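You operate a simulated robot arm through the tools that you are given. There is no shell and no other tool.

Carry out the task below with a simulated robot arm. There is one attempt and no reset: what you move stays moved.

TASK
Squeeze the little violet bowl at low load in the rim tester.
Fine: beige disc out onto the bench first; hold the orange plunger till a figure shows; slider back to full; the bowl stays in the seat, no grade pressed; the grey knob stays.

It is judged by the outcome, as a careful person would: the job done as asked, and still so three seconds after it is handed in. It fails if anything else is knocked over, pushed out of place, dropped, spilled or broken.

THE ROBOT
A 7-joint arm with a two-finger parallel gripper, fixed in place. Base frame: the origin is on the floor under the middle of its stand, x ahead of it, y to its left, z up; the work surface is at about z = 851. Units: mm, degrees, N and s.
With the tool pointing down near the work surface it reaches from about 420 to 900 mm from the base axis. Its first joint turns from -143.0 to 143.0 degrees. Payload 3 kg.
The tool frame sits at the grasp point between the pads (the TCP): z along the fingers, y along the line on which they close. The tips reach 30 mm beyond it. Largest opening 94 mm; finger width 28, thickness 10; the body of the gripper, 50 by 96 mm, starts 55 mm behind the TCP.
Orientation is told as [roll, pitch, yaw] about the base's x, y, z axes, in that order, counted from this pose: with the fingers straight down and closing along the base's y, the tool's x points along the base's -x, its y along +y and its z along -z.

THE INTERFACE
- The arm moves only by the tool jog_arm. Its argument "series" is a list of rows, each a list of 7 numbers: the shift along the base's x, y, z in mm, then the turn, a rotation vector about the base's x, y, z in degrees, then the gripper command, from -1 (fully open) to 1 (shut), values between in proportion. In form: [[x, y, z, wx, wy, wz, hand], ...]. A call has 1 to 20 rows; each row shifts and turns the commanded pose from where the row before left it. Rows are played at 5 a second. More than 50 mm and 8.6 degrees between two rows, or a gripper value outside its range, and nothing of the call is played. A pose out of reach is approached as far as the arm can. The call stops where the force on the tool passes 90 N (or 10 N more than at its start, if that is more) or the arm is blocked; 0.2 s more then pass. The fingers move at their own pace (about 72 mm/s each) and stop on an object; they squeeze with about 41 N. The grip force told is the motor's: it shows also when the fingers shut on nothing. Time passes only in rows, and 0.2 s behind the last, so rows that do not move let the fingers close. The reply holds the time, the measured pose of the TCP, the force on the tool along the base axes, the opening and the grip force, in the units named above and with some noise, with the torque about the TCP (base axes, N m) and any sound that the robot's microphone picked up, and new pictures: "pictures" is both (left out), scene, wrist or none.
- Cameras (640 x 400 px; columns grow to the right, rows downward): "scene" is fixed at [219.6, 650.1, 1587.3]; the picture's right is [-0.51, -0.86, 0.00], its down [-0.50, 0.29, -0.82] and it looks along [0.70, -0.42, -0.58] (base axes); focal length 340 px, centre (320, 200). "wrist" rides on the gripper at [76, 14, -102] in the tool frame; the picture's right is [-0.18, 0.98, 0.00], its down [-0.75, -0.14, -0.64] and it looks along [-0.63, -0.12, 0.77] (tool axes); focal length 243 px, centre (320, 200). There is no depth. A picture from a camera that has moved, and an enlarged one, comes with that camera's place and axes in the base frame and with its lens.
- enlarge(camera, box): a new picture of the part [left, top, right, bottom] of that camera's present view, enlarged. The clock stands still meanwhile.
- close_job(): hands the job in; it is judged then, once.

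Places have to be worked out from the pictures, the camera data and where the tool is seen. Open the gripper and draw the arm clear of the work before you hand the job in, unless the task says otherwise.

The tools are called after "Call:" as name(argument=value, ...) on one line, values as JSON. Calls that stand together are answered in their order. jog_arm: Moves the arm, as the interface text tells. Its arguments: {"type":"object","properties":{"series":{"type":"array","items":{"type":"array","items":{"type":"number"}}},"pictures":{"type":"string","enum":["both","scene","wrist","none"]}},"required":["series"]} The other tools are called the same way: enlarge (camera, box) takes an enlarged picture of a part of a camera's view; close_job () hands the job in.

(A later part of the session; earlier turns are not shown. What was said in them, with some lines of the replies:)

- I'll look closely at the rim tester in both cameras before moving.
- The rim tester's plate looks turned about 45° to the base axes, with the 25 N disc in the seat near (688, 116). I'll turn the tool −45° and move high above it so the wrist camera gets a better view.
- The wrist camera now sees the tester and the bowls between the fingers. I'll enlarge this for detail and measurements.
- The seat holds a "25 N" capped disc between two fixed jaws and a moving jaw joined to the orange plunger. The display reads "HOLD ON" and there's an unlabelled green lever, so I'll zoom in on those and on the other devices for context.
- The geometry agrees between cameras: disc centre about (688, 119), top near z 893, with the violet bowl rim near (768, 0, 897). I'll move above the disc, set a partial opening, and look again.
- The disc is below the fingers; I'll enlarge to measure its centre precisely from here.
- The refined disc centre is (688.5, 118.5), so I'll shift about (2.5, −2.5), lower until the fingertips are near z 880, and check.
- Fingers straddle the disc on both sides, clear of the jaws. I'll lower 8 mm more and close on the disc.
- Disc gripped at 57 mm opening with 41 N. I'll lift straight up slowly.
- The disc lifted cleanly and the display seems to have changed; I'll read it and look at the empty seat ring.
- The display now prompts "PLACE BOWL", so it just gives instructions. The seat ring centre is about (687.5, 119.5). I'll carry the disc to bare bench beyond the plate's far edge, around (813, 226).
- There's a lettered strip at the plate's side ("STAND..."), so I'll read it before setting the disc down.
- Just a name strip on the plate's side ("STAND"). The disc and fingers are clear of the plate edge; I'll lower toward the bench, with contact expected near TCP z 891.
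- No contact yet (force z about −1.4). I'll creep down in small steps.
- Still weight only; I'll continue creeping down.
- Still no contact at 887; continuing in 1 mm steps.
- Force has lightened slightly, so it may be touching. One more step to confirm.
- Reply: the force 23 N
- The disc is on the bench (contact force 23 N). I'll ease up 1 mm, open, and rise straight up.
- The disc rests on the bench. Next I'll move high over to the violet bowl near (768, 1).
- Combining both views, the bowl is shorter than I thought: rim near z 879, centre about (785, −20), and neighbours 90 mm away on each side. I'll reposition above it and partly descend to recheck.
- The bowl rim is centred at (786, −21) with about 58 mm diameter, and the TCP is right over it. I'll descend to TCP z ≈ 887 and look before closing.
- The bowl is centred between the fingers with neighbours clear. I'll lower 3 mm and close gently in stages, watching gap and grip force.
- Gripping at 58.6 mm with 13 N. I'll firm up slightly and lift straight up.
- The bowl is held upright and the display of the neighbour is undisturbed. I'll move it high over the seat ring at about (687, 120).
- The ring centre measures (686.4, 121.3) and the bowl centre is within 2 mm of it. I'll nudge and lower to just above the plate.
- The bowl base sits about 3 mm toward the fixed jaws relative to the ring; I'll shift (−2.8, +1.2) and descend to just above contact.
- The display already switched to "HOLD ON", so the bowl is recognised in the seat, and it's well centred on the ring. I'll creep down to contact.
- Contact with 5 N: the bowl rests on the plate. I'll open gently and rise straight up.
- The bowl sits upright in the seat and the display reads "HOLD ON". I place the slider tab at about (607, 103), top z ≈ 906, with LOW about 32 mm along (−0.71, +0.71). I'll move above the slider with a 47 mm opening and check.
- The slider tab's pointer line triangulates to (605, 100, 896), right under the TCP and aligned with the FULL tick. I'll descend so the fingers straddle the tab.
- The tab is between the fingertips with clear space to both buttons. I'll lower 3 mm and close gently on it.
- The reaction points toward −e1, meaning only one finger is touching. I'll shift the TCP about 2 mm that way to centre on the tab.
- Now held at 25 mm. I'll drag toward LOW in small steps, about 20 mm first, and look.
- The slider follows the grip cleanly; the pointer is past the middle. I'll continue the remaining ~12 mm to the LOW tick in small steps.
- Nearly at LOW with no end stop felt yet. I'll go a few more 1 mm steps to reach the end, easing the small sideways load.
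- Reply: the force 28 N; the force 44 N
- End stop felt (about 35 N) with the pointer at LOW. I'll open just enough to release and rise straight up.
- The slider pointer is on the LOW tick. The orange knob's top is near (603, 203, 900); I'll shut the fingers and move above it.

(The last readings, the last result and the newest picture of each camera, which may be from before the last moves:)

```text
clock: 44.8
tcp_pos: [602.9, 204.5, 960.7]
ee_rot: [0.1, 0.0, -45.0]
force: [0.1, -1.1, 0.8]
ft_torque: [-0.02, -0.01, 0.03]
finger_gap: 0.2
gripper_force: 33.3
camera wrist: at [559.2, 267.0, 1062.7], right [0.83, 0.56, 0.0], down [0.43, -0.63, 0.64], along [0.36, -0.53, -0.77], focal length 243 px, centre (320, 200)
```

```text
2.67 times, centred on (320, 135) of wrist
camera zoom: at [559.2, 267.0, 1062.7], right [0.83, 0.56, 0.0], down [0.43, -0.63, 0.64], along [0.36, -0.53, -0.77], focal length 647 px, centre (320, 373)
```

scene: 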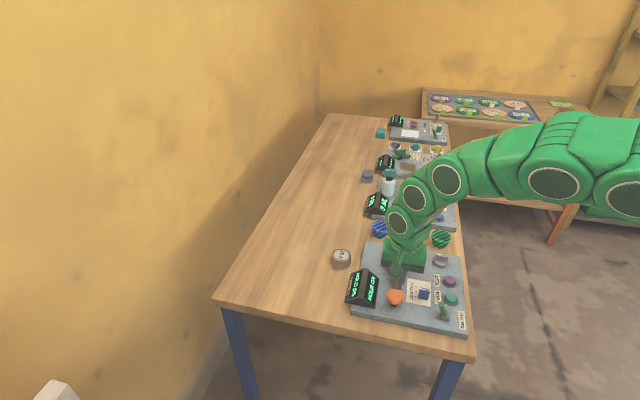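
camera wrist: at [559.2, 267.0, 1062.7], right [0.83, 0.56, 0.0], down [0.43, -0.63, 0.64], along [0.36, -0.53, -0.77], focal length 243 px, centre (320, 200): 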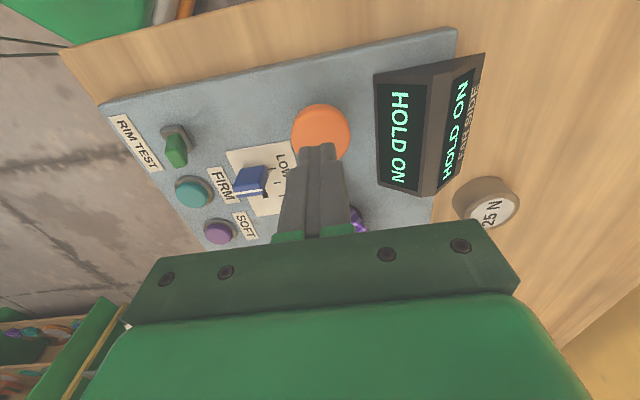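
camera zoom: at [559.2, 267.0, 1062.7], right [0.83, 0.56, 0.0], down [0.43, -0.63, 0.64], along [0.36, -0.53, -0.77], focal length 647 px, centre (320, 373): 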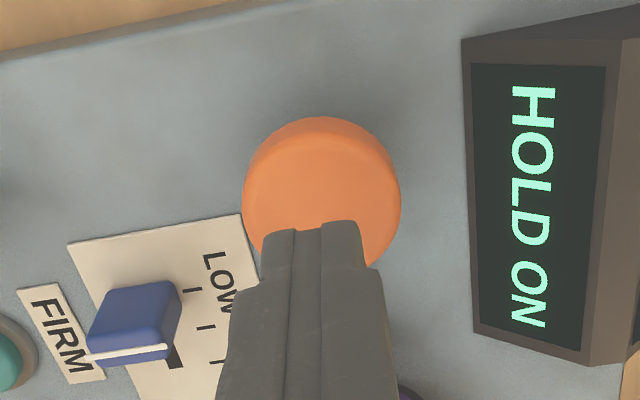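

Fingertips are right over the knob's centre, about 30 mm above. I'll descend in steps, watching for contact force.

Call:
jog_arm(series=[[0, -0.5, -15, 0, 0, 0, 1], [0, -0.5, -5, 0, 0, 0, 1], [0, 0, 0, 0, 0, 0, 1]], pictures="none")

Call:
jog_arm(series=[[0, 0, -3, 0, 0, 0, 1], [0, 0, 0, 0, 0, 0, 1]], pictures="none")

Call:
jog_arm(series=[[0, 0, -3, 0, 0, 0, 1], [0, 0, 0, 0, 0, 0, 1]], pictures="none")

```text
clock: 45.6
tcp_pos: [601.3, 201.6, 940.3]
ee_rot: [-0.1, 0.0, -45.0]
force: [0.1, 0.4, -0.4]
ft_torque: [0.01, 0.0, 0.01]
finger_gap: 0.0
gripper_force: 32.9
```

```text
clock: 46.2
tcp_pos: [602.1, 202.2, 937.6]
ee_rot: [0.0, 0.0, -45.0]
force: [0.4, 0.4, -0.4]
ft_torque: [0.01, 0.02, 0.03]
finger_gap: 0.2
gripper_force: 32.4
```

```text
clock: 46.8
tcp_pos: [601.8, 201.5, 933.7]
ee_rot: [-0.1, -0.1, -45.0]
force: [0.1, 0.2, -0.2]
ft_torque: [-0.02, -0.01, -0.02]
finger_gap: 0.0
gripper_force: 32.8
```

No contact yet at tip z ≈ 904; continuing down in 2 mm steps.

Call:
jog_arm(series=[[0, 0, -2, 0, 0, 0, 1], [0, 0, 0, 0, 0, 0, 1]], pictures="none")

Call:
jog_arm(series=[[0, 0, -2, 0, 0, 0, 1], [0, 0, 0, 0, 0, 0, 1]], pictures="none")

Call:
jog_arm(series=[[0, 0, -2, 0, 0, 0, 1], [0, 0, 0, 0, 0, 0, 1]])

```text
clock: 47.4
tcp_pos: [602.5, 201.1, 931.8]
ee_rot: [0.0, -0.1, -45.0]
force: [0.1, -1.0, 1.0]
ft_torque: [0.0, 0.0, 0.01]
finger_gap: 0.0
gripper_force: 32.5
```

```text
clock: 48.0
tcp_pos: [603.1, 202.3, 929.2]
ee_rot: [0.0, -0.1, -45.0]
force: [1.0, 0.0, 1.0]
ft_torque: [0.05, -0.04, -0.02]
finger_gap: 0.2
gripper_force: 33.2
```

```text
clock: 48.6
tcp_pos: [601.9, 201.7, 927.6]
ee_rot: [0.0, 0.0, -45.0]
force: [-0.5, 0.5, 1.6]
ft_torque: [0.0, 0.01, -0.04]
finger_gap: 0.0
gripper_force: 32.9
camera wrist: at [559.0, 265.0, 1030.0], right [0.83, 0.56, 0.0], down [0.43, -0.63, 0.64], along [0.36, -0.53, -0.77], focal length 243 px, centre (320, 200)
```

scene: 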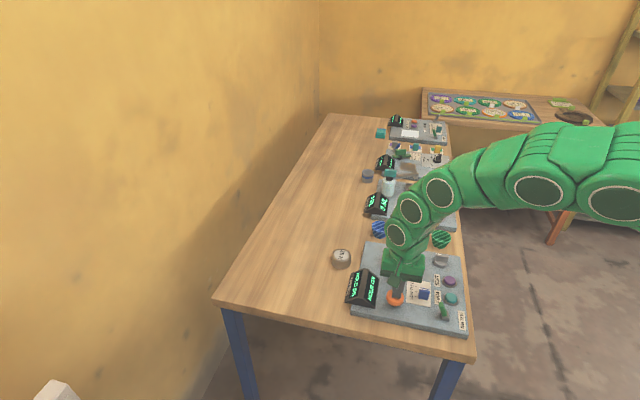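
wrist: 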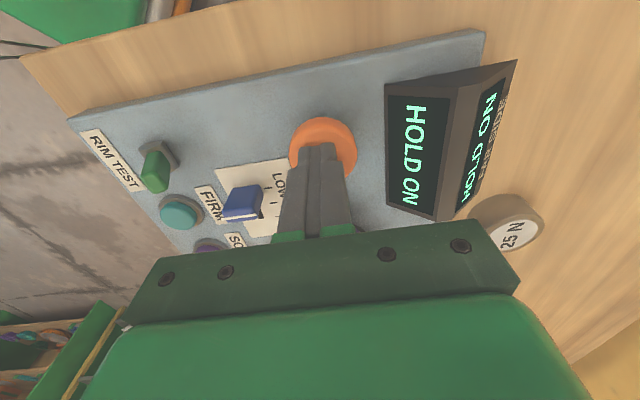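

Slight force is building (1.6 N), so the fingers have likely met a soft plunger. I'll press further in 2 mm steps.

Call:
jog_arm(series=[[0, 0, -2, 0, 0, 0, 1], [0, 0, 0, 0, 0, 0, 1]], pictures="none")

Call:
jog_arm(series=[[0, 0, -2, 0, 0, 0, 1], [0, 0, 0, 0, 0, 0, 1]])

Call:
enlarge(camera="scene", box=[340, 235, 440, 310])

```text
clock: 49.2
tcp_pos: [603.4, 200.7, 925.6]
ee_rot: [0.0, 0.0, -45.0]
force: [-1.6, 0.4, 0.7]
ft_torque: [0.01, 0.06, 0.0]
finger_gap: 0.0
gripper_force: 32.8
```

```text
clock: 49.8
tcp_pos: [603.4, 202.4, 923.3]
ee_rot: [0.0, 0.0, -45.1]
force: [0.7, -2.4, 3.5]
ft_torque: [-0.06, -0.01, -0.02]
finger_gap: 0.1
gripper_force: 33.0
camera wrist: at [559.2, 265.2, 1026.1], right [0.83, 0.56, 0.0], down [0.43, -0.63, 0.64], along [0.36, -0.53, -0.77], focal length 243 px, centre (320, 200)
```

scene: 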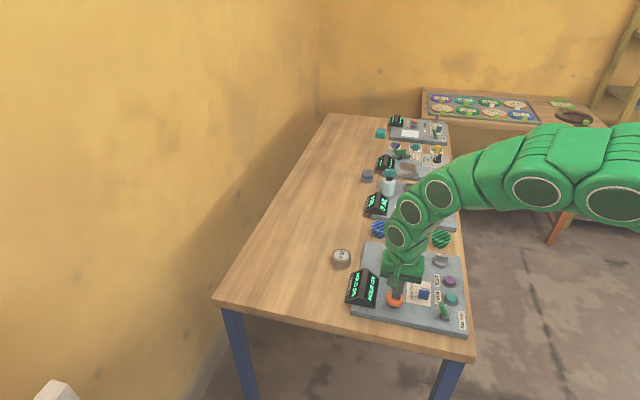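
wrist: 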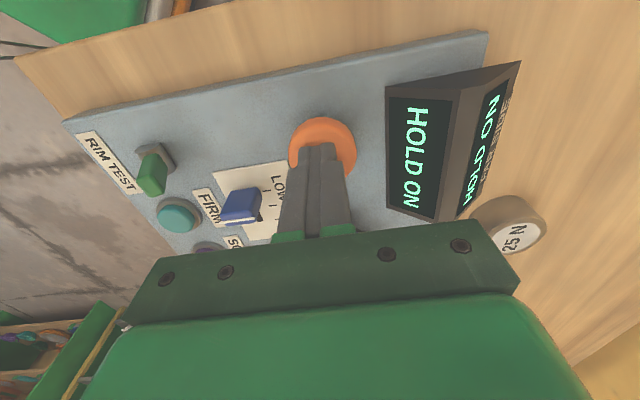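

```text
5.33 times, centred on (390, 272) of scene
camera zoom: at [219.6, 650.1, 1587.3], right [-0.51, -0.86, 0.0], down [-0.5, 0.29, -0.82], along [0.7, -0.42, -0.58], focal length 1816 px, centre (-53, -187)
```

zoom: 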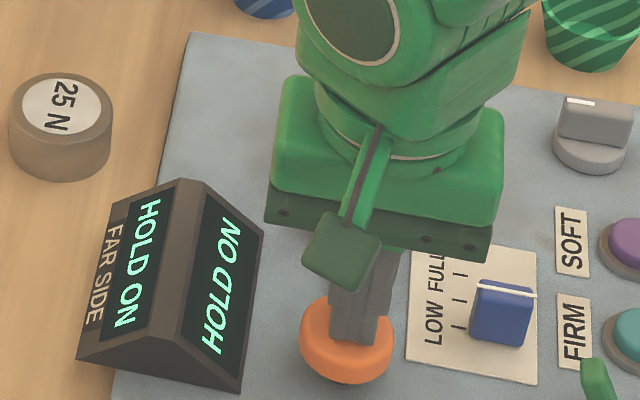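

The plunger is sinking (stem no longer visible) against a light spring, and the display still says "HOLD ON". I'll press further.

Call:
jog_arm(series=[[0, 0, -1.5, 0, 0, 0, 1], [0, 0, 0, 0, 0, 0, 1]], pictures="none")

Call:
jog_arm(series=[[0, 0, -1.5, 0, 0, 0, 1], [0, 0, 0, 0, 0, 0, 1]], pictures="none")

Call:
jog_arm(series=[[0, 0, -1, 0, 0, 0, 1], [0, 0, 0, 0, 0, 0, 1]])

Call:
enlarge(camera="scene", box=[340, 235, 440, 310])

```text
clock: 50.4
tcp_pos: [603.6, 201.3, 922.3]
ee_rot: [0.0, 0.1, -45.0]
force: [-1.7, -0.2, 2.6]
ft_torque: [0.02, 0.03, -0.03]
finger_gap: 0.0
gripper_force: 32.8
```

```text
clock: 51.0
tcp_pos: [603.0, 202.5, 920.2]
ee_rot: [0.1, 0.0, -45.0]
force: [-1.5, 0.3, 2.8]
ft_torque: [0.02, 0.02, -0.01]
finger_gap: 0.1
gripper_force: 32.9
heard: click
```

```text
clock: 51.6
tcp_pos: [603.6, 202.4, 920.0]
ee_rot: [-0.1, 0.0, -45.0]
force: [0.8, -2.0, 3.8]
ft_torque: [-0.06, -0.03, 0.01]
finger_gap: 0.0
gripper_force: 33.2
camera wrist: at [559.7, 265.6, 1021.9], right [0.83, 0.56, 0.0], down [0.43, -0.63, 0.64], along [0.36, -0.53, -0.77], focal length 243 px, centre (320, 200)
```

scene: 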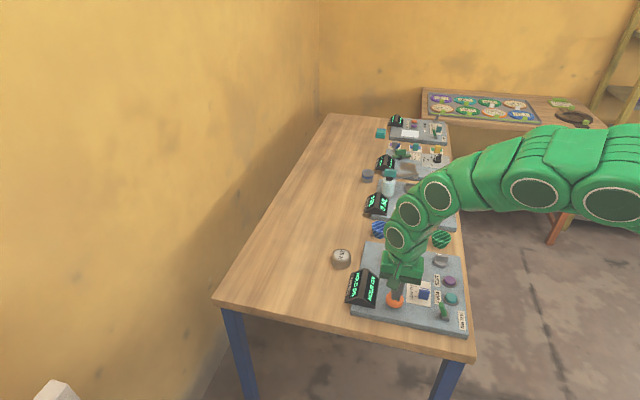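
wrist: 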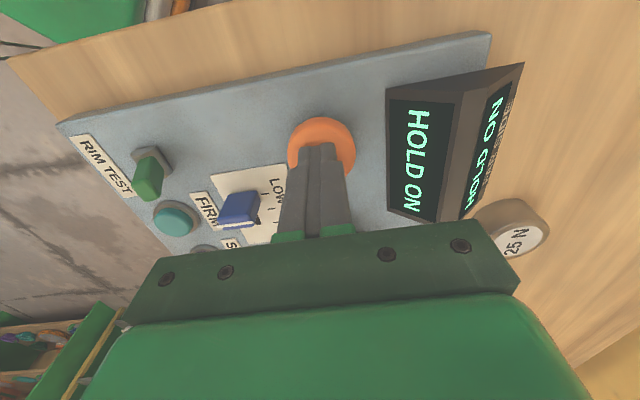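

```text
5.33 times, centred on (390, 272) of scene
camera zoom: at [219.6, 650.1, 1587.3], right [-0.51, -0.86, 0.0], down [-0.5, 0.29, -0.82], along [0.7, -0.42, -0.58], focal length 1816 px, centre (-53, -187)
```

zoom: 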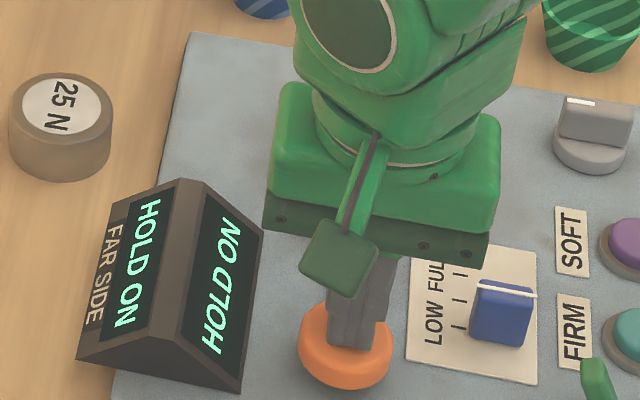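

A click was heard, so the plunger is engaged. I'll hold still and wait for a figure.

Call:
jog_arm(series=[[0, 0, -0.5, 0, 0, 0, 1], [0, 0, 0, 0, 0, 0, 1], [0, 0, 0, 0, 0, 0, 1], [0, 0, 0, 0, 0, 0, 1], [0, 0, 0, 0, 0, 0, 1]])

Call:
enlarge(camera="scene", box=[340, 235, 440, 310])

```text
clock: 52.8
tcp_pos: [603.3, 201.0, 919.1]
ee_rot: [-0.1, 0.1, -45.0]
force: [-0.3, 2.3, 2.5]
ft_torque: [0.03, 0.03, 0.0]
finger_gap: 0.1
gripper_force: 32.3
camera wrist: at [559.8, 265.4, 1021.3], right [0.83, 0.56, 0.0], down [0.43, -0.63, 0.64], along [0.36, -0.53, -0.77], focal length 243 px, centre (320, 200)
```

scene: 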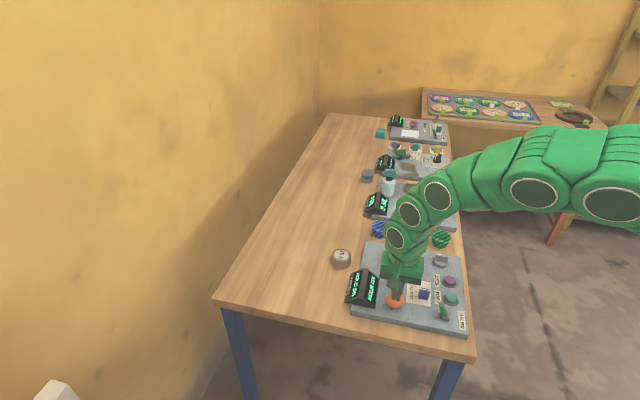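
wrist: 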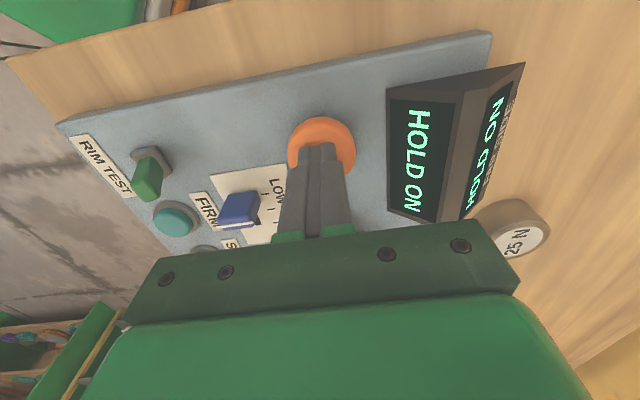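

```text
5.33 times, centred on (390, 272) of scene
camera zoom: at [219.6, 650.1, 1587.3], right [-0.51, -0.86, 0.0], down [-0.5, 0.29, -0.82], along [0.7, -0.42, -0.58], focal length 1816 px, centre (-53, -187)
```

zoom: 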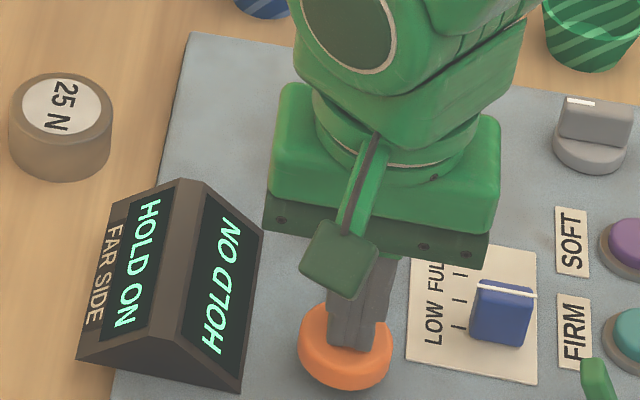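

Still "HOLD ON". I'll press about 2 mm deeper to make sure it's fully engaged and keep holding.

Call:
jog_arm(series=[[0, 0, -1, 0, 0, 0, 1], [0, 0, -1, 0, 0, 0, 1], [0, 0, 0, 0, 0, 0, 1], [0, 0, 0, 0, 0, 0, 1], [0, 0, 0, 0, 0, 0, 1], [0, 0, 0, 0, 0, 0, 1], [0, 0, 0, 0, 0, 0, 1]])

Call:
enlarge(camera="scene", box=[340, 235, 440, 310])

```text
clock: 54.4
tcp_pos: [602.9, 200.6, 916.3]
ee_rot: [0.0, 0.0, -45.0]
force: [-15.2, -1.7, 27.1]
ft_torque: [-0.06, 0.49, 0.04]
finger_gap: 0.6
gripper_force: 33.1
camera wrist: at [559.9, 265.2, 1019.1], right [0.83, 0.56, 0.0], down [0.43, -0.63, 0.64], along [0.36, -0.53, -0.77], focal length 243 px, centre (320, 200)
```

scene: 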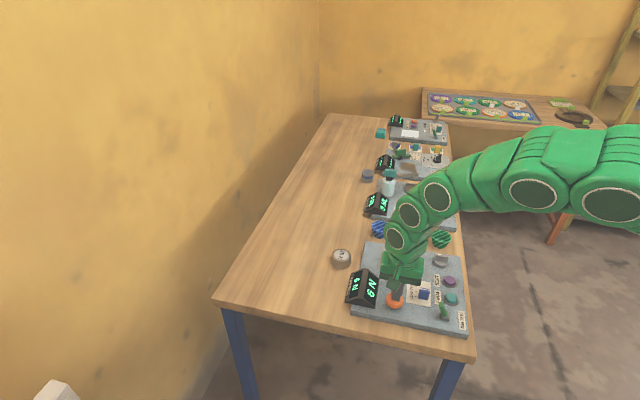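
wrist: 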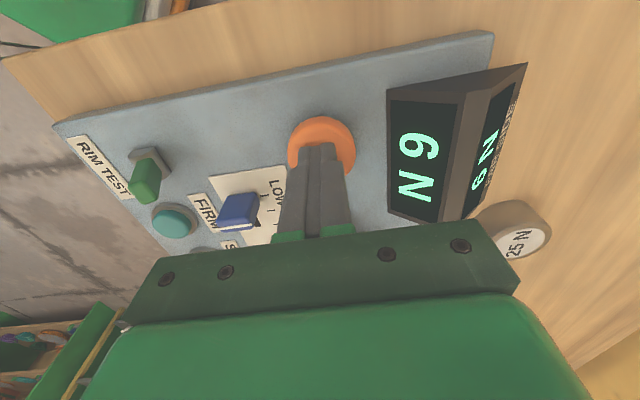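

```text
5.33 times, centred on (390, 272) of scene
camera zoom: at [219.6, 650.1, 1587.3], right [-0.51, -0.86, 0.0], down [-0.5, 0.29, -0.82], along [0.7, -0.42, -0.58], focal length 1816 px, centre (-53, -187)
```

zoom: 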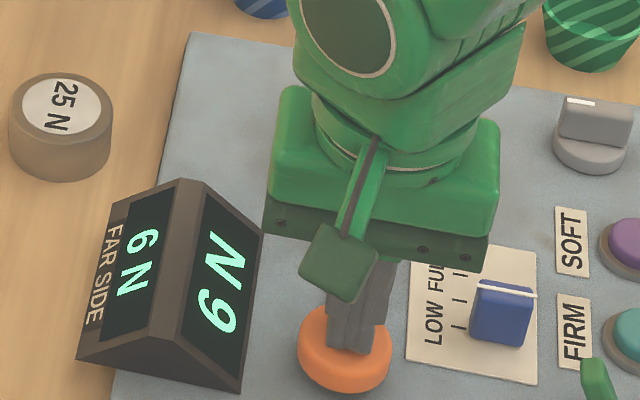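

A figure shows: "6 N". I'll release the plunger by rising straight up.

Call:
jog_arm(series=[[0, 0, 3, 0, 0, 0, 1], [0, 0, 5, 0, 0, 0, 1], [0, 0, 10, 0, 0, 0, 1], [0, 0, 20, 0, 0, 0, 1], [0, 0, 30, 0, 0, 0, 1], [0, 0, 20, 0, 0, 0, 1], [0, 0, 0, 0, 0, 0, 1]])

Call:
enlarge(camera="scene", box=[340, 235, 440, 310])

```text
clock: 56.0
tcp_pos: [603.1, 200.0, 1003.9]
ee_rot: [0.0, 0.0, -45.0]
force: [1.0, 0.3, 0.5]
ft_torque: [0.0, 0.0, 0.02]
finger_gap: 0.0
gripper_force: 32.6
camera wrist: at [558.9, 264.4, 1107.3], right [0.83, 0.56, 0.0], down [0.43, -0.63, 0.64], along [0.36, -0.53, -0.77], focal length 243 px, centre (320, 200)
```

scene: 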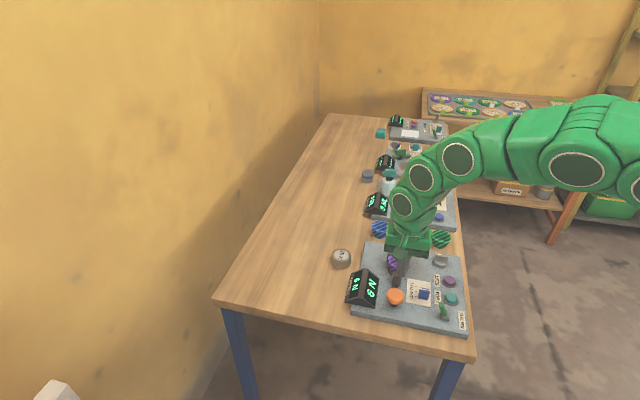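
wrist: 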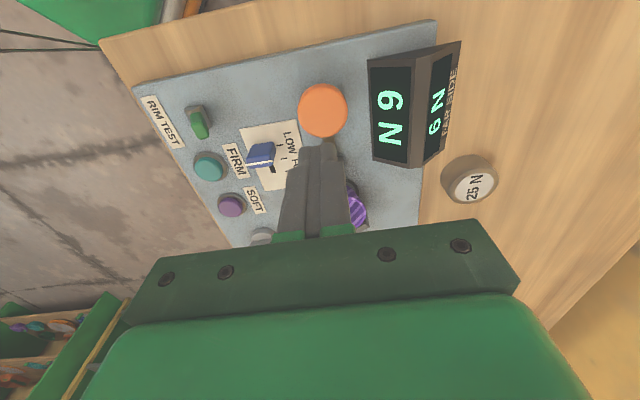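

```text
5.33 times, centred on (390, 272) of scene
camera zoom: at [219.6, 650.1, 1587.3], right [-0.51, -0.86, 0.0], down [-0.5, 0.29, -0.82], along [0.7, -0.42, -0.58], focal length 1816 px, centre (-53, -187)
```

zoom: 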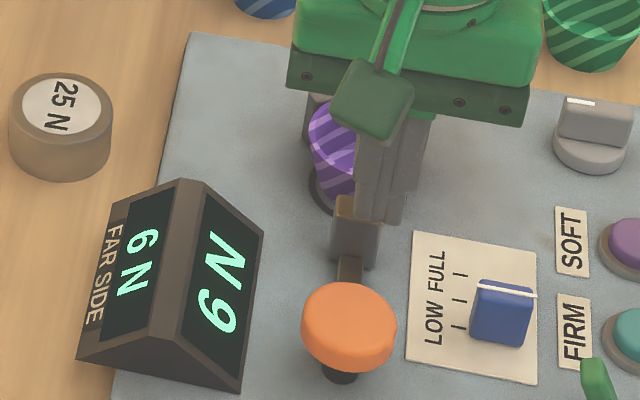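

The plunger has sprung back and "6 N" remains. Next I'll go back above the slider (released at about (579, 126)) with a 38 mm opening.

Call:
jog_arm(series=[[-11.8, -36.9, 0, 0, 0, 0, 0.5], [-11.8, -36.9, 0, 0, 0, 0, 0.1], [0, 0, -20, 0, 0, 0, 0.1], [0, 0, -20, 0, 0, 0, 0.1], [0, 0, 0, 0, 0, 0, 0.1], [0, 0, 0, 0, 0, 0, 0.1]])

Call:
enlarge(camera="wrist", box=[200, 60, 440, 210])

Call:
enlarge(camera="scene", box=[380, 240, 470, 315])

```text
clock: 57.4
tcp_pos: [578.6, 126.4, 964.2]
ee_rot: [-0.1, 0.0, -45.0]
force: [0.8, 0.0, -0.6]
ft_torque: [0.01, -0.01, 0.0]
finger_gap: 42.3
gripper_force: 0.0
camera wrist: at [535.5, 190.6, 1067.3], right [0.83, 0.56, 0.0], down [0.43, -0.63, 0.64], along [0.36, -0.53, -0.77], focal length 243 px, centre (320, 200)
```

scene: 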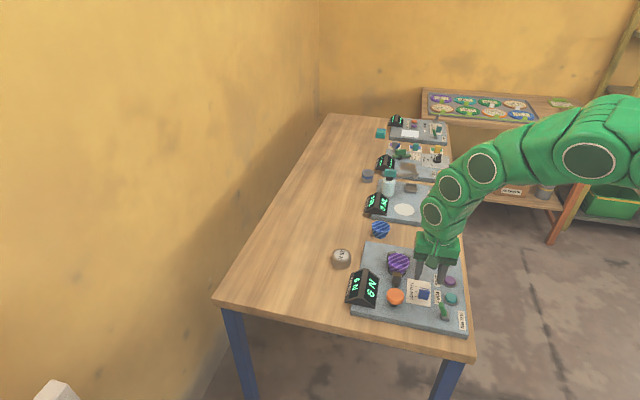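
wrist: 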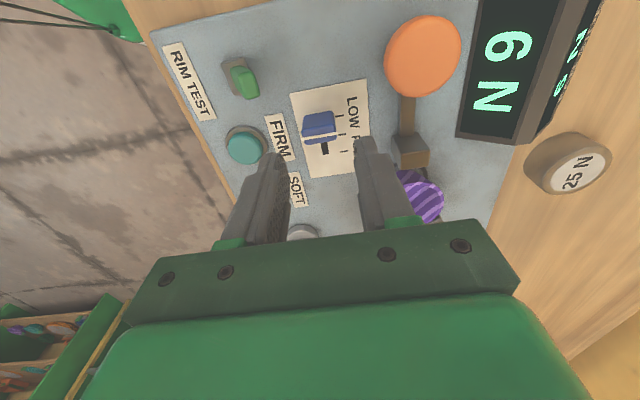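

```text
2.67 times, centred on (320, 135) of wrist
camera zoom: at [535.5, 190.6, 1067.3], right [0.83, 0.56, 0.0], down [0.43, -0.63, 0.64], along [0.36, -0.53, -0.77], focal length 647 px, centre (320, 373)
```

zoom: 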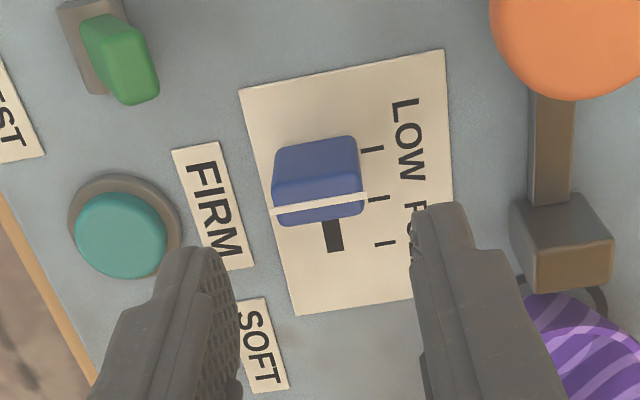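

```text
5.33 times, centred on (425, 278) of scene
camera zoom: at [219.6, 650.1, 1587.3], right [-0.51, -0.86, 0.0], down [-0.5, 0.29, -0.82], along [0.7, -0.42, -0.58], focal length 1816 px, centre (-240, -213)
```

zoom: 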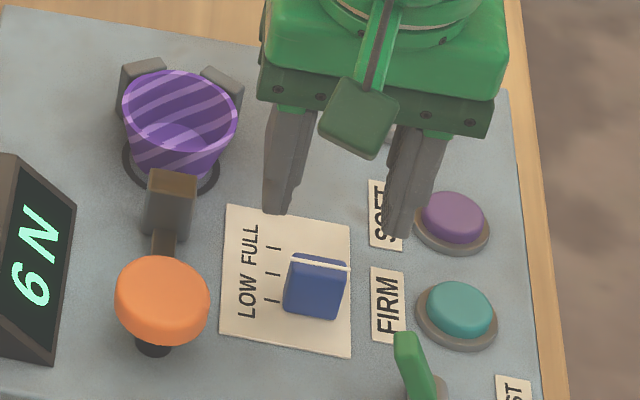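

The bowl is still in the seat and the slider tab is centred between the fingers. I'll narrow slightly, lower, and grip it.

Call:
jog_arm(series=[[0, 0, -20, 0, 0, 0, 0.2], [0, 0, -20, 0, 0, 0, 0.2], [0, 0, -10, 0, 0, 0, 0.2], [0, 0, -4, 0, 0, 0, 0.2], [0, 0, 0, 0, 0, 0, 0.2]], pictures="wrist")

Call:
enlarge(camera="scene", box=[390, 250, 460, 310])

```text
clock: 58.6
tcp_pos: [579.7, 127.5, 909.7]
ee_rot: [0.0, 0.0, -45.0]
force: [-1.3, -0.3, 0.2]
ft_torque: [0.0, 0.0, -0.02]
finger_gap: 37.6
gripper_force: 0.0
camera wrist: at [536.7, 190.9, 1012.8], right [0.83, 0.56, 0.0], down [0.43, -0.63, 0.64], along [0.36, -0.53, -0.77], focal length 243 px, centre (320, 200)
```

wrist: 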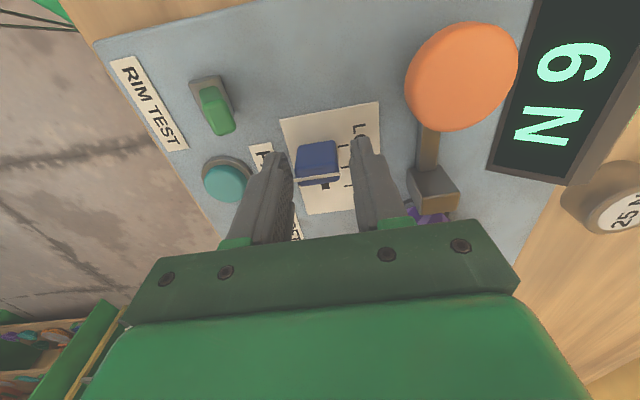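

```text
6.67 times, centred on (425, 280) of scene
camera zoom: at [219.6, 650.1, 1587.3], right [-0.51, -0.86, 0.0], down [-0.5, 0.29, -0.82], along [0.7, -0.42, -0.58], focal length 2270 px, centre (-380, -333)
```

zoom: 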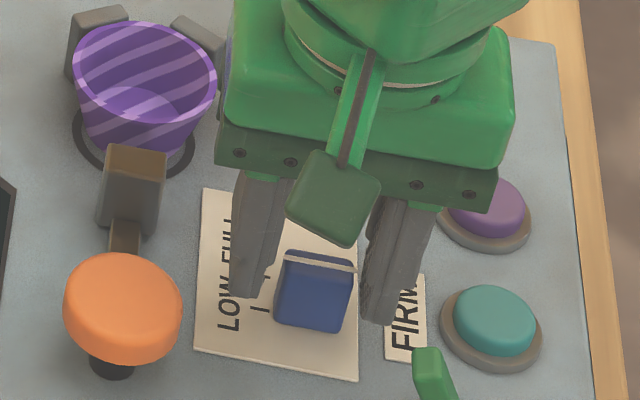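

The bowl was nudged against the fixed jaws by the squeeze, as expected, and remains in the seat. I'll close gently on the slider tab, shifted 1 mm to centre.

Call:
jog_arm(series=[[-0.9, -0.9, 0, 0, 0, 0, 0.2], [0, 0, 0, 0, 0, 0, 0.4], [0, 0, 0, 0, 0, 0, 0.5], [0, 0, 0, 0, 0, 0, 0.52], [0, 0, 0, 0, 0, 0, 0.52]], pictures="none")

```text
clock: 59.8
tcp_pos: [578.0, 124.3, 911.8]
ee_rot: [0.0, 0.0, -45.0]
force: [-5.7, -5.4, 0.4]
ft_torque: [-0.15, 0.12, 0.0]
finger_gap: 27.0
gripper_force: 3.6
```

Again only the near finger touches; shift 1.4 mm more toward −e1 to get both fingers on.

Call:
jog_arm(series=[[-0.5, -0.5, 0, 0, 0, 0, 0.52], [-0.5, -0.5, 0, 0, 0, 0, 0.54], [0, 0, 0, 0, 0, 0, 0.54]], pictures="none")

```text
clock: 60.6
tcp_pos: [578.9, 125.1, 911.3]
ee_rot: [0.0, 0.0, -45.1]
force: [15.0, 5.8, -21.0]
ft_torque: [0.0, -0.41, 0.02]
finger_gap: 25.4
gripper_force: 44.5
```

Gripped at 25 mm. I'll drag back toward FULL in small steps.

Call:
jog_arm(series=[[3.5, -3.5, 0, 0, 0, 0, 0.53], [3.5, -3.5, 0, 0, 0, 0, 0.53], [3.5, -3.5, 0, 0, 0, 0, 0.53], [3.5, -3.5, 0, 0, 0, 0, 0.53], [3.5, -3.5, 0, 0, 0, 0, 0.53], [2.8, -2.8, 0, 0, 0, 0, 0.53], [0, 0, 0, 0, 0, 0, 0.53]])

Call:
enlarge(camera="wrist", box=[200, 60, 440, 210])

Call:
enlarge(camera="scene", box=[390, 250, 460, 310])

```text
clock: 62.2
tcp_pos: [599.7, 105.0, 911.4]
ee_rot: [0.1, -0.1, -45.1]
force: [22.9, 20.9, -12.4]
ft_torque: [0.45, -0.43, 0.01]
finger_gap: 25.3
gripper_force: 44.7
camera wrist: at [555.2, 169.0, 1013.1], right [0.83, 0.56, 0.0], down [0.43, -0.63, 0.64], along [0.36, -0.53, -0.77], focal length 243 px, centre (320, 200)
```

scene: 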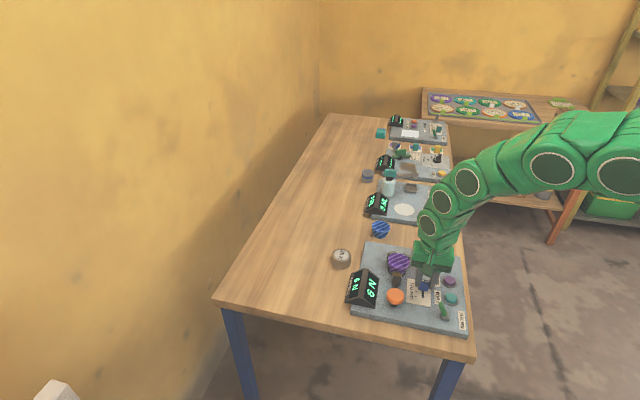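
wrist: 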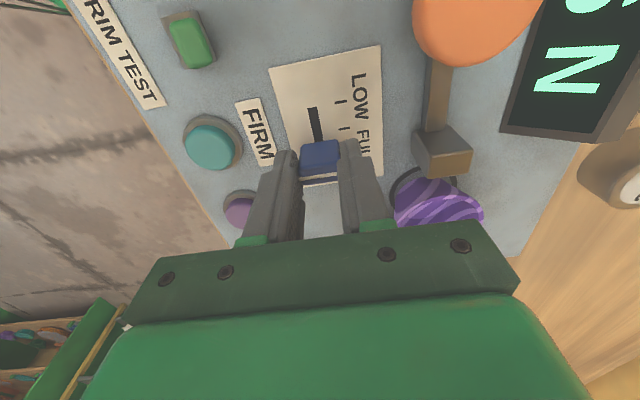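

```text
2.67 times, centred on (320, 135) of wrist
camera zoom: at [555.2, 169.0, 1013.1], right [0.83, 0.56, 0.0], down [0.43, -0.63, 0.64], along [0.36, -0.53, -0.77], focal length 647 px, centre (320, 373)
```

zoom: 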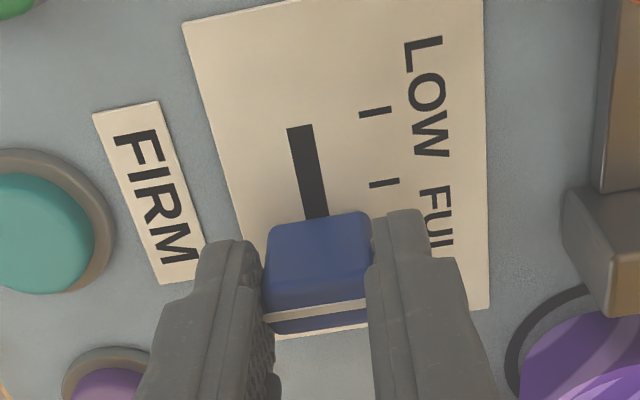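

```text
6.67 times, centred on (425, 280) of scene
camera zoom: at [219.6, 650.1, 1587.3], right [-0.51, -0.86, 0.0], down [-0.5, 0.29, -0.82], along [0.7, -0.42, -0.58], focal length 2270 px, centre (-380, -333)
```

zoom: 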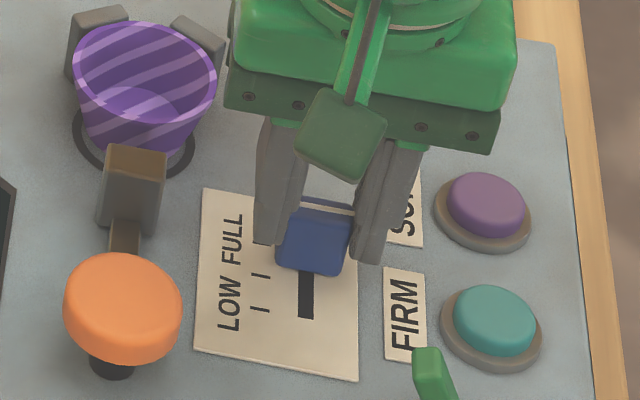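

The slider tracks back, with some sideways load to relieve. I'll creep the last few mm toward FULL until the end stop.

Call:
jog_arm(series=[[1.4, -0.6, 0, 0, 0, 0, 0.53], [1.2, -0.8, 0, 0, 0, 0, 0.53], [0, 0, 0, 0, 0, 0, 0.53]], pictures="none")

Call:
jog_arm(series=[[1, -1, 0, 0, 0, 0, 0.53], [0, 0, 0, 0, 0, 0, 0.53]], pictures="none")

Call:
jog_arm(series=[[0.7, -0.7, 0, 0, 0, 0, 0.53], [0, 0, 0, 0, 0, 0, 0.53]], pictures="none")

```text
clock: 63.0
tcp_pos: [601.3, 103.0, 911.0]
ee_rot: [0.0, 0.0, -45.0]
force: [4.7, 1.8, 10.5]
ft_torque: [-0.08, -0.25, 0.02]
finger_gap: 25.3
gripper_force: 45.5
```

```text
clock: 63.6
tcp_pos: [601.8, 102.2, 911.3]
ee_rot: [-0.1, 0.0, -45.0]
force: [-7.4, -8.1, 32.3]
ft_torque: [-0.18, 0.25, -0.05]
finger_gap: 25.3
gripper_force: 44.8
```

```text
clock: 64.2
tcp_pos: [601.9, 101.4, 910.6]
ee_rot: [0.0, 0.0, -45.1]
force: [-10.0, -10.2, 24.5]
ft_torque: [-0.51, -0.03, 0.0]
finger_gap: 25.1
gripper_force: 45.2
```

No end stop yet; a few more small steps.

Call:
jog_arm(series=[[0.7, -0.7, 0, 0, 0, 0, 0.53], [0, 0, 0, 0, 0, 0, 0.53]], pictures="none")

Call:
jog_arm(series=[[0.7, -0.7, 0, 0, 0, 0, 0.53], [0, 0, 0, 0, 0, 0, 0.53]], pictures="none")

Call:
jog_arm(series=[[0.7, -0.7, 0, 0, 0, 0, 0.53], [0, 0, 0, 0, 0, 0, 0.53]], pictures="wrist")

Call:
enlarge(camera="wrist", box=[200, 60, 440, 210])

```text
clock: 64.8
tcp_pos: [603.9, 100.9, 910.9]
ee_rot: [0.1, -0.1, -44.9]
force: [-10.2, -10.6, 19.8]
ft_torque: [-0.21, 0.26, -0.08]
finger_gap: 25.5
gripper_force: 45.1
```

```text
clock: 65.4
tcp_pos: [603.3, 100.9, 910.7]
ee_rot: [0.0, 0.0, -44.9]
force: [-12.3, 5.1, 1.5]
ft_torque: [0.13, 0.24, 0.04]
finger_gap: 25.5
gripper_force: 45.6
```

```text
clock: 66.0
tcp_pos: [603.7, 100.1, 910.4]
ee_rot: [0.0, 0.1, -45.0]
force: [-23.0, 18.5, 7.8]
ft_torque: [0.76, 0.89, -0.01]
finger_gap: 25.2
gripper_force: 44.8
camera wrist: at [560.0, 164.6, 1013.1], right [0.83, 0.56, 0.0], down [0.43, -0.63, 0.64], along [0.36, -0.53, -0.77], focal length 243 px, centre (320, 200)
```

wrist: 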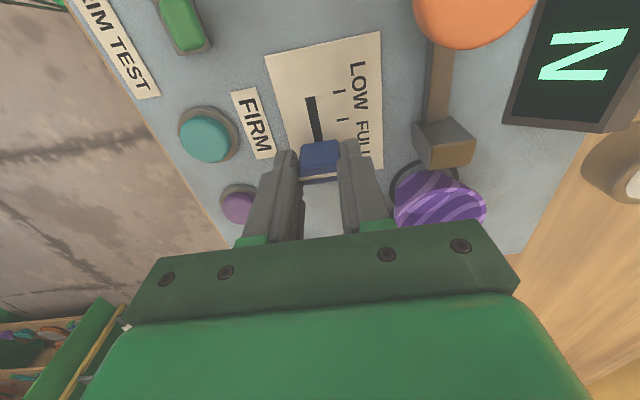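

```text
2.67 times, centred on (320, 135) of wrist
camera zoom: at [560.0, 164.6, 1013.1], right [0.83, 0.56, 0.0], down [0.43, -0.63, 0.64], along [0.36, -0.53, -0.77], focal length 647 px, centre (320, 373)
```

zoom: 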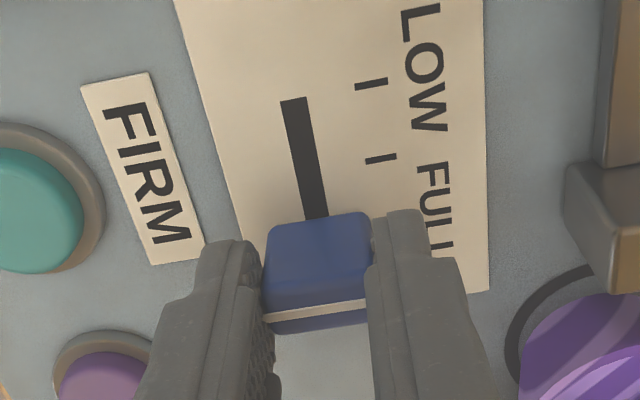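

End stop felt (about 29 N) at FULL. I'll open a little, rise straight up, and check the slider.

Call:
jog_arm(series=[[0, 0, 0, 0, 0, 0, 0.4], [0, 0, 0, 0, 0, 0, 0.2], [0, 0, 0, 0, 0, 0, 0.2], [0, 0, 10, 0, 0, 0, 0.2], [0, 0, 25, 0, 0, 0, 0.2], [0, 0, 35, 0, 0, 0, 0.2], [0, 0, 30, 0, 0, 0, 0.2], [0, 0, 0, 0, 0, 0, 0.2]])

Call:
enlarge(camera="scene", box=[340, 235, 470, 330])

Call:
enlarge(camera="wrist", box=[220, 20, 460, 200])

```text
clock: 67.8
tcp_pos: [604.3, 98.8, 1010.8]
ee_rot: [0.1, 0.0, -45.0]
force: [0.8, 0.0, 0.0]
ft_torque: [0.02, -0.03, -0.01]
finger_gap: 37.8
gripper_force: 0.1
camera wrist: at [560.9, 163.5, 1113.5], right [0.83, 0.56, 0.0], down [0.43, -0.63, 0.64], along [0.36, -0.53, -0.77], focal length 243 px, centre (320, 200)
```

scene: 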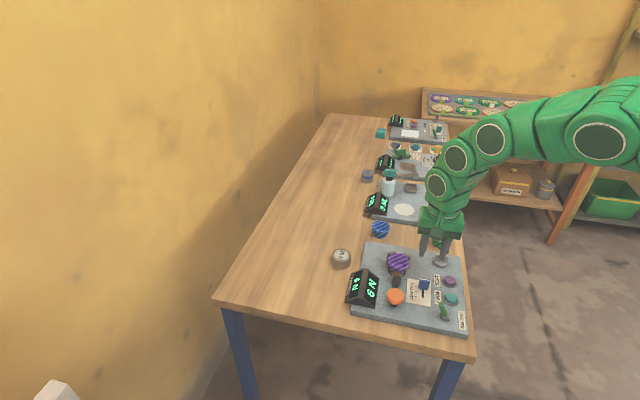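
wrist: 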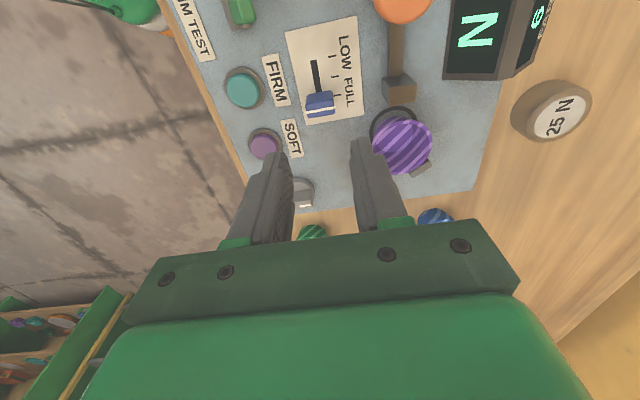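

```text
4.21 times, centred on (405, 282) of scene
camera zoom: at [219.6, 650.1, 1587.3], right [-0.51, -0.86, 0.0], down [-0.5, 0.29, -0.82], along [0.7, -0.42, -0.58], focal length 1434 px, centre (-38, -147)
```

zoom: 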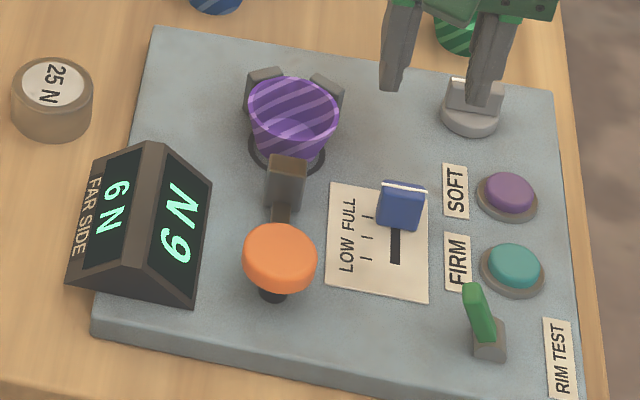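

```text
2.22 times, centred on (340, 110) of wrist
camera zoom: at [560.9, 163.5, 1113.5], right [0.83, 0.56, 0.0], down [0.43, -0.63, 0.64], along [0.36, -0.53, -0.77], focal length 539 px, centre (276, 400)
```

zoom: 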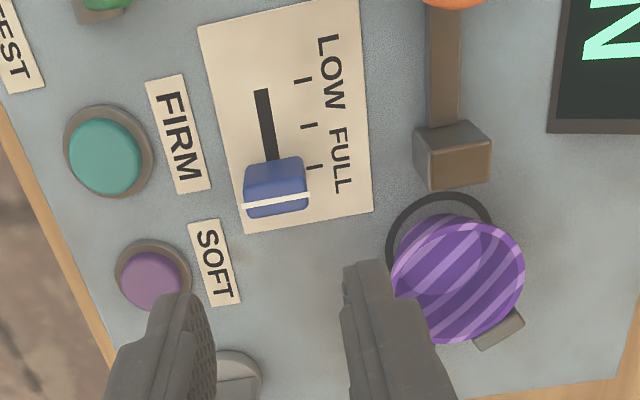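

The slider is at FULL, the display holds "6 N", the bowl sits in the seat, and the knob, lever and buttons are untouched. I'll raise the arm clear, open the gripper, and return near the start pose.

Call:
jog_arm(series=[[0, 0, 40, 0, 0, 0, 0.2], [0, 0, 45, 0, 0, 0, 0.0], [0, 0, 45, 0, 0, 0, -0.5], [0, 0, 45, 0, 0, 0, -1], [0, -30, 15, 0, 0, 7.5, -1], [0, -30, 10, 0, 0, 7.5, -1], [0, -30, 0, 0, 0, 7.5, -1], [0, 0, 0, 0, 0, 7.5, -1], [0, 0, 0, 0, 0, 7.5, -1], [0, 0, 0, 0, 0, 7.5, -1], [0, 0, 0, 0, 0, 0, -1], [0, 0, 0, 0, 0, 0, -1]])

Call:
enlarge(camera="scene", box=[320, 205, 480, 335])

Call:
enlarge(camera="scene", box=[350, 105, 470, 215])

```text
clock: 70.4
tcp_pos: [604.6, 9.7, 1210.6]
ee_rot: [0.1, 0.0, 0.0]
force: [0.0, 0.4, 0.3]
ft_torque: [-0.01, 0.02, 0.0]
finger_gap: 93.9
gripper_force: 0.0
camera wrist: at [528.7, 23.7, 1313.7], right [0.18, 0.98, 0.0], down [0.75, -0.14, 0.64], along [0.63, -0.12, -0.77], focal length 243 px, centre (320, 200)
```

scene: 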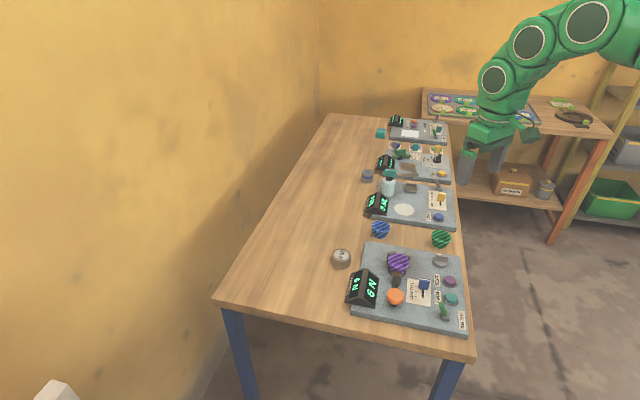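
wrist: 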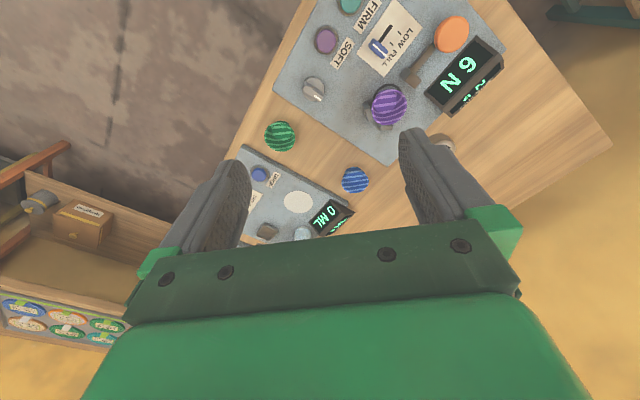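

```text
3.08 times, centred on (400, 270) of scene
camera zoom: at [219.6, 650.1, 1587.3], right [-0.51, -0.86, 0.0], down [-0.5, 0.29, -0.82], along [0.7, -0.42, -0.58], focal length 1048 px, centre (74, -15)
```

zoom: 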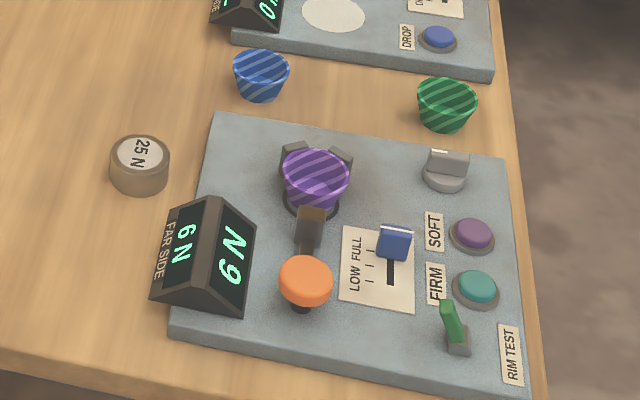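

```text
3.64 times, centred on (410, 160) of scene
camera zoom: at [219.6, 650.1, 1587.3], right [-0.51, -0.86, 0.0], down [-0.5, 0.29, -0.82], along [0.7, -0.42, -0.58], focal length 1238 px, centre (-7, 346)
```

zoom: 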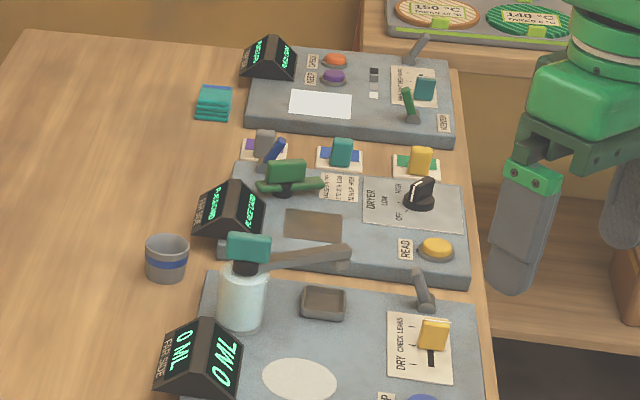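

All checks out: the disc is on the bench, the violet bowl is in the seat with "6 N" showing, and the slider is back at FULL. The knob, grade buttons and other items are unmoved, and the arm is clear with the gripper open, so I'm handing in.

Call:
close_job()

```text
The job is handed in.
```

The violet bowl has been squeezed at low load in the rim tester, and the display reads 6 N. I've handed the job in.

- **Disc:** the beige 25 N disc came out first and is standing on the bench beyond the tester's far edge.
- **Squeeze:** I set the slider to LOW, then held the orange plunger down until the 6 N figure showed. The plunger sprang back when I let go.
- **Slider:** it is back at FULL, pushed to its end stop.
- **Bowl:** it is still in the seat. The squeeze pushed it about 6 mm off the ring's centre, up against the two fixed jaws, and I left it there.
- **Left alone:** I pressed neither grade button and did not touch the grey knob or the green lever. The other bowls and testers look undisturbed.

The gripper is open and the arm is clear of the bench.
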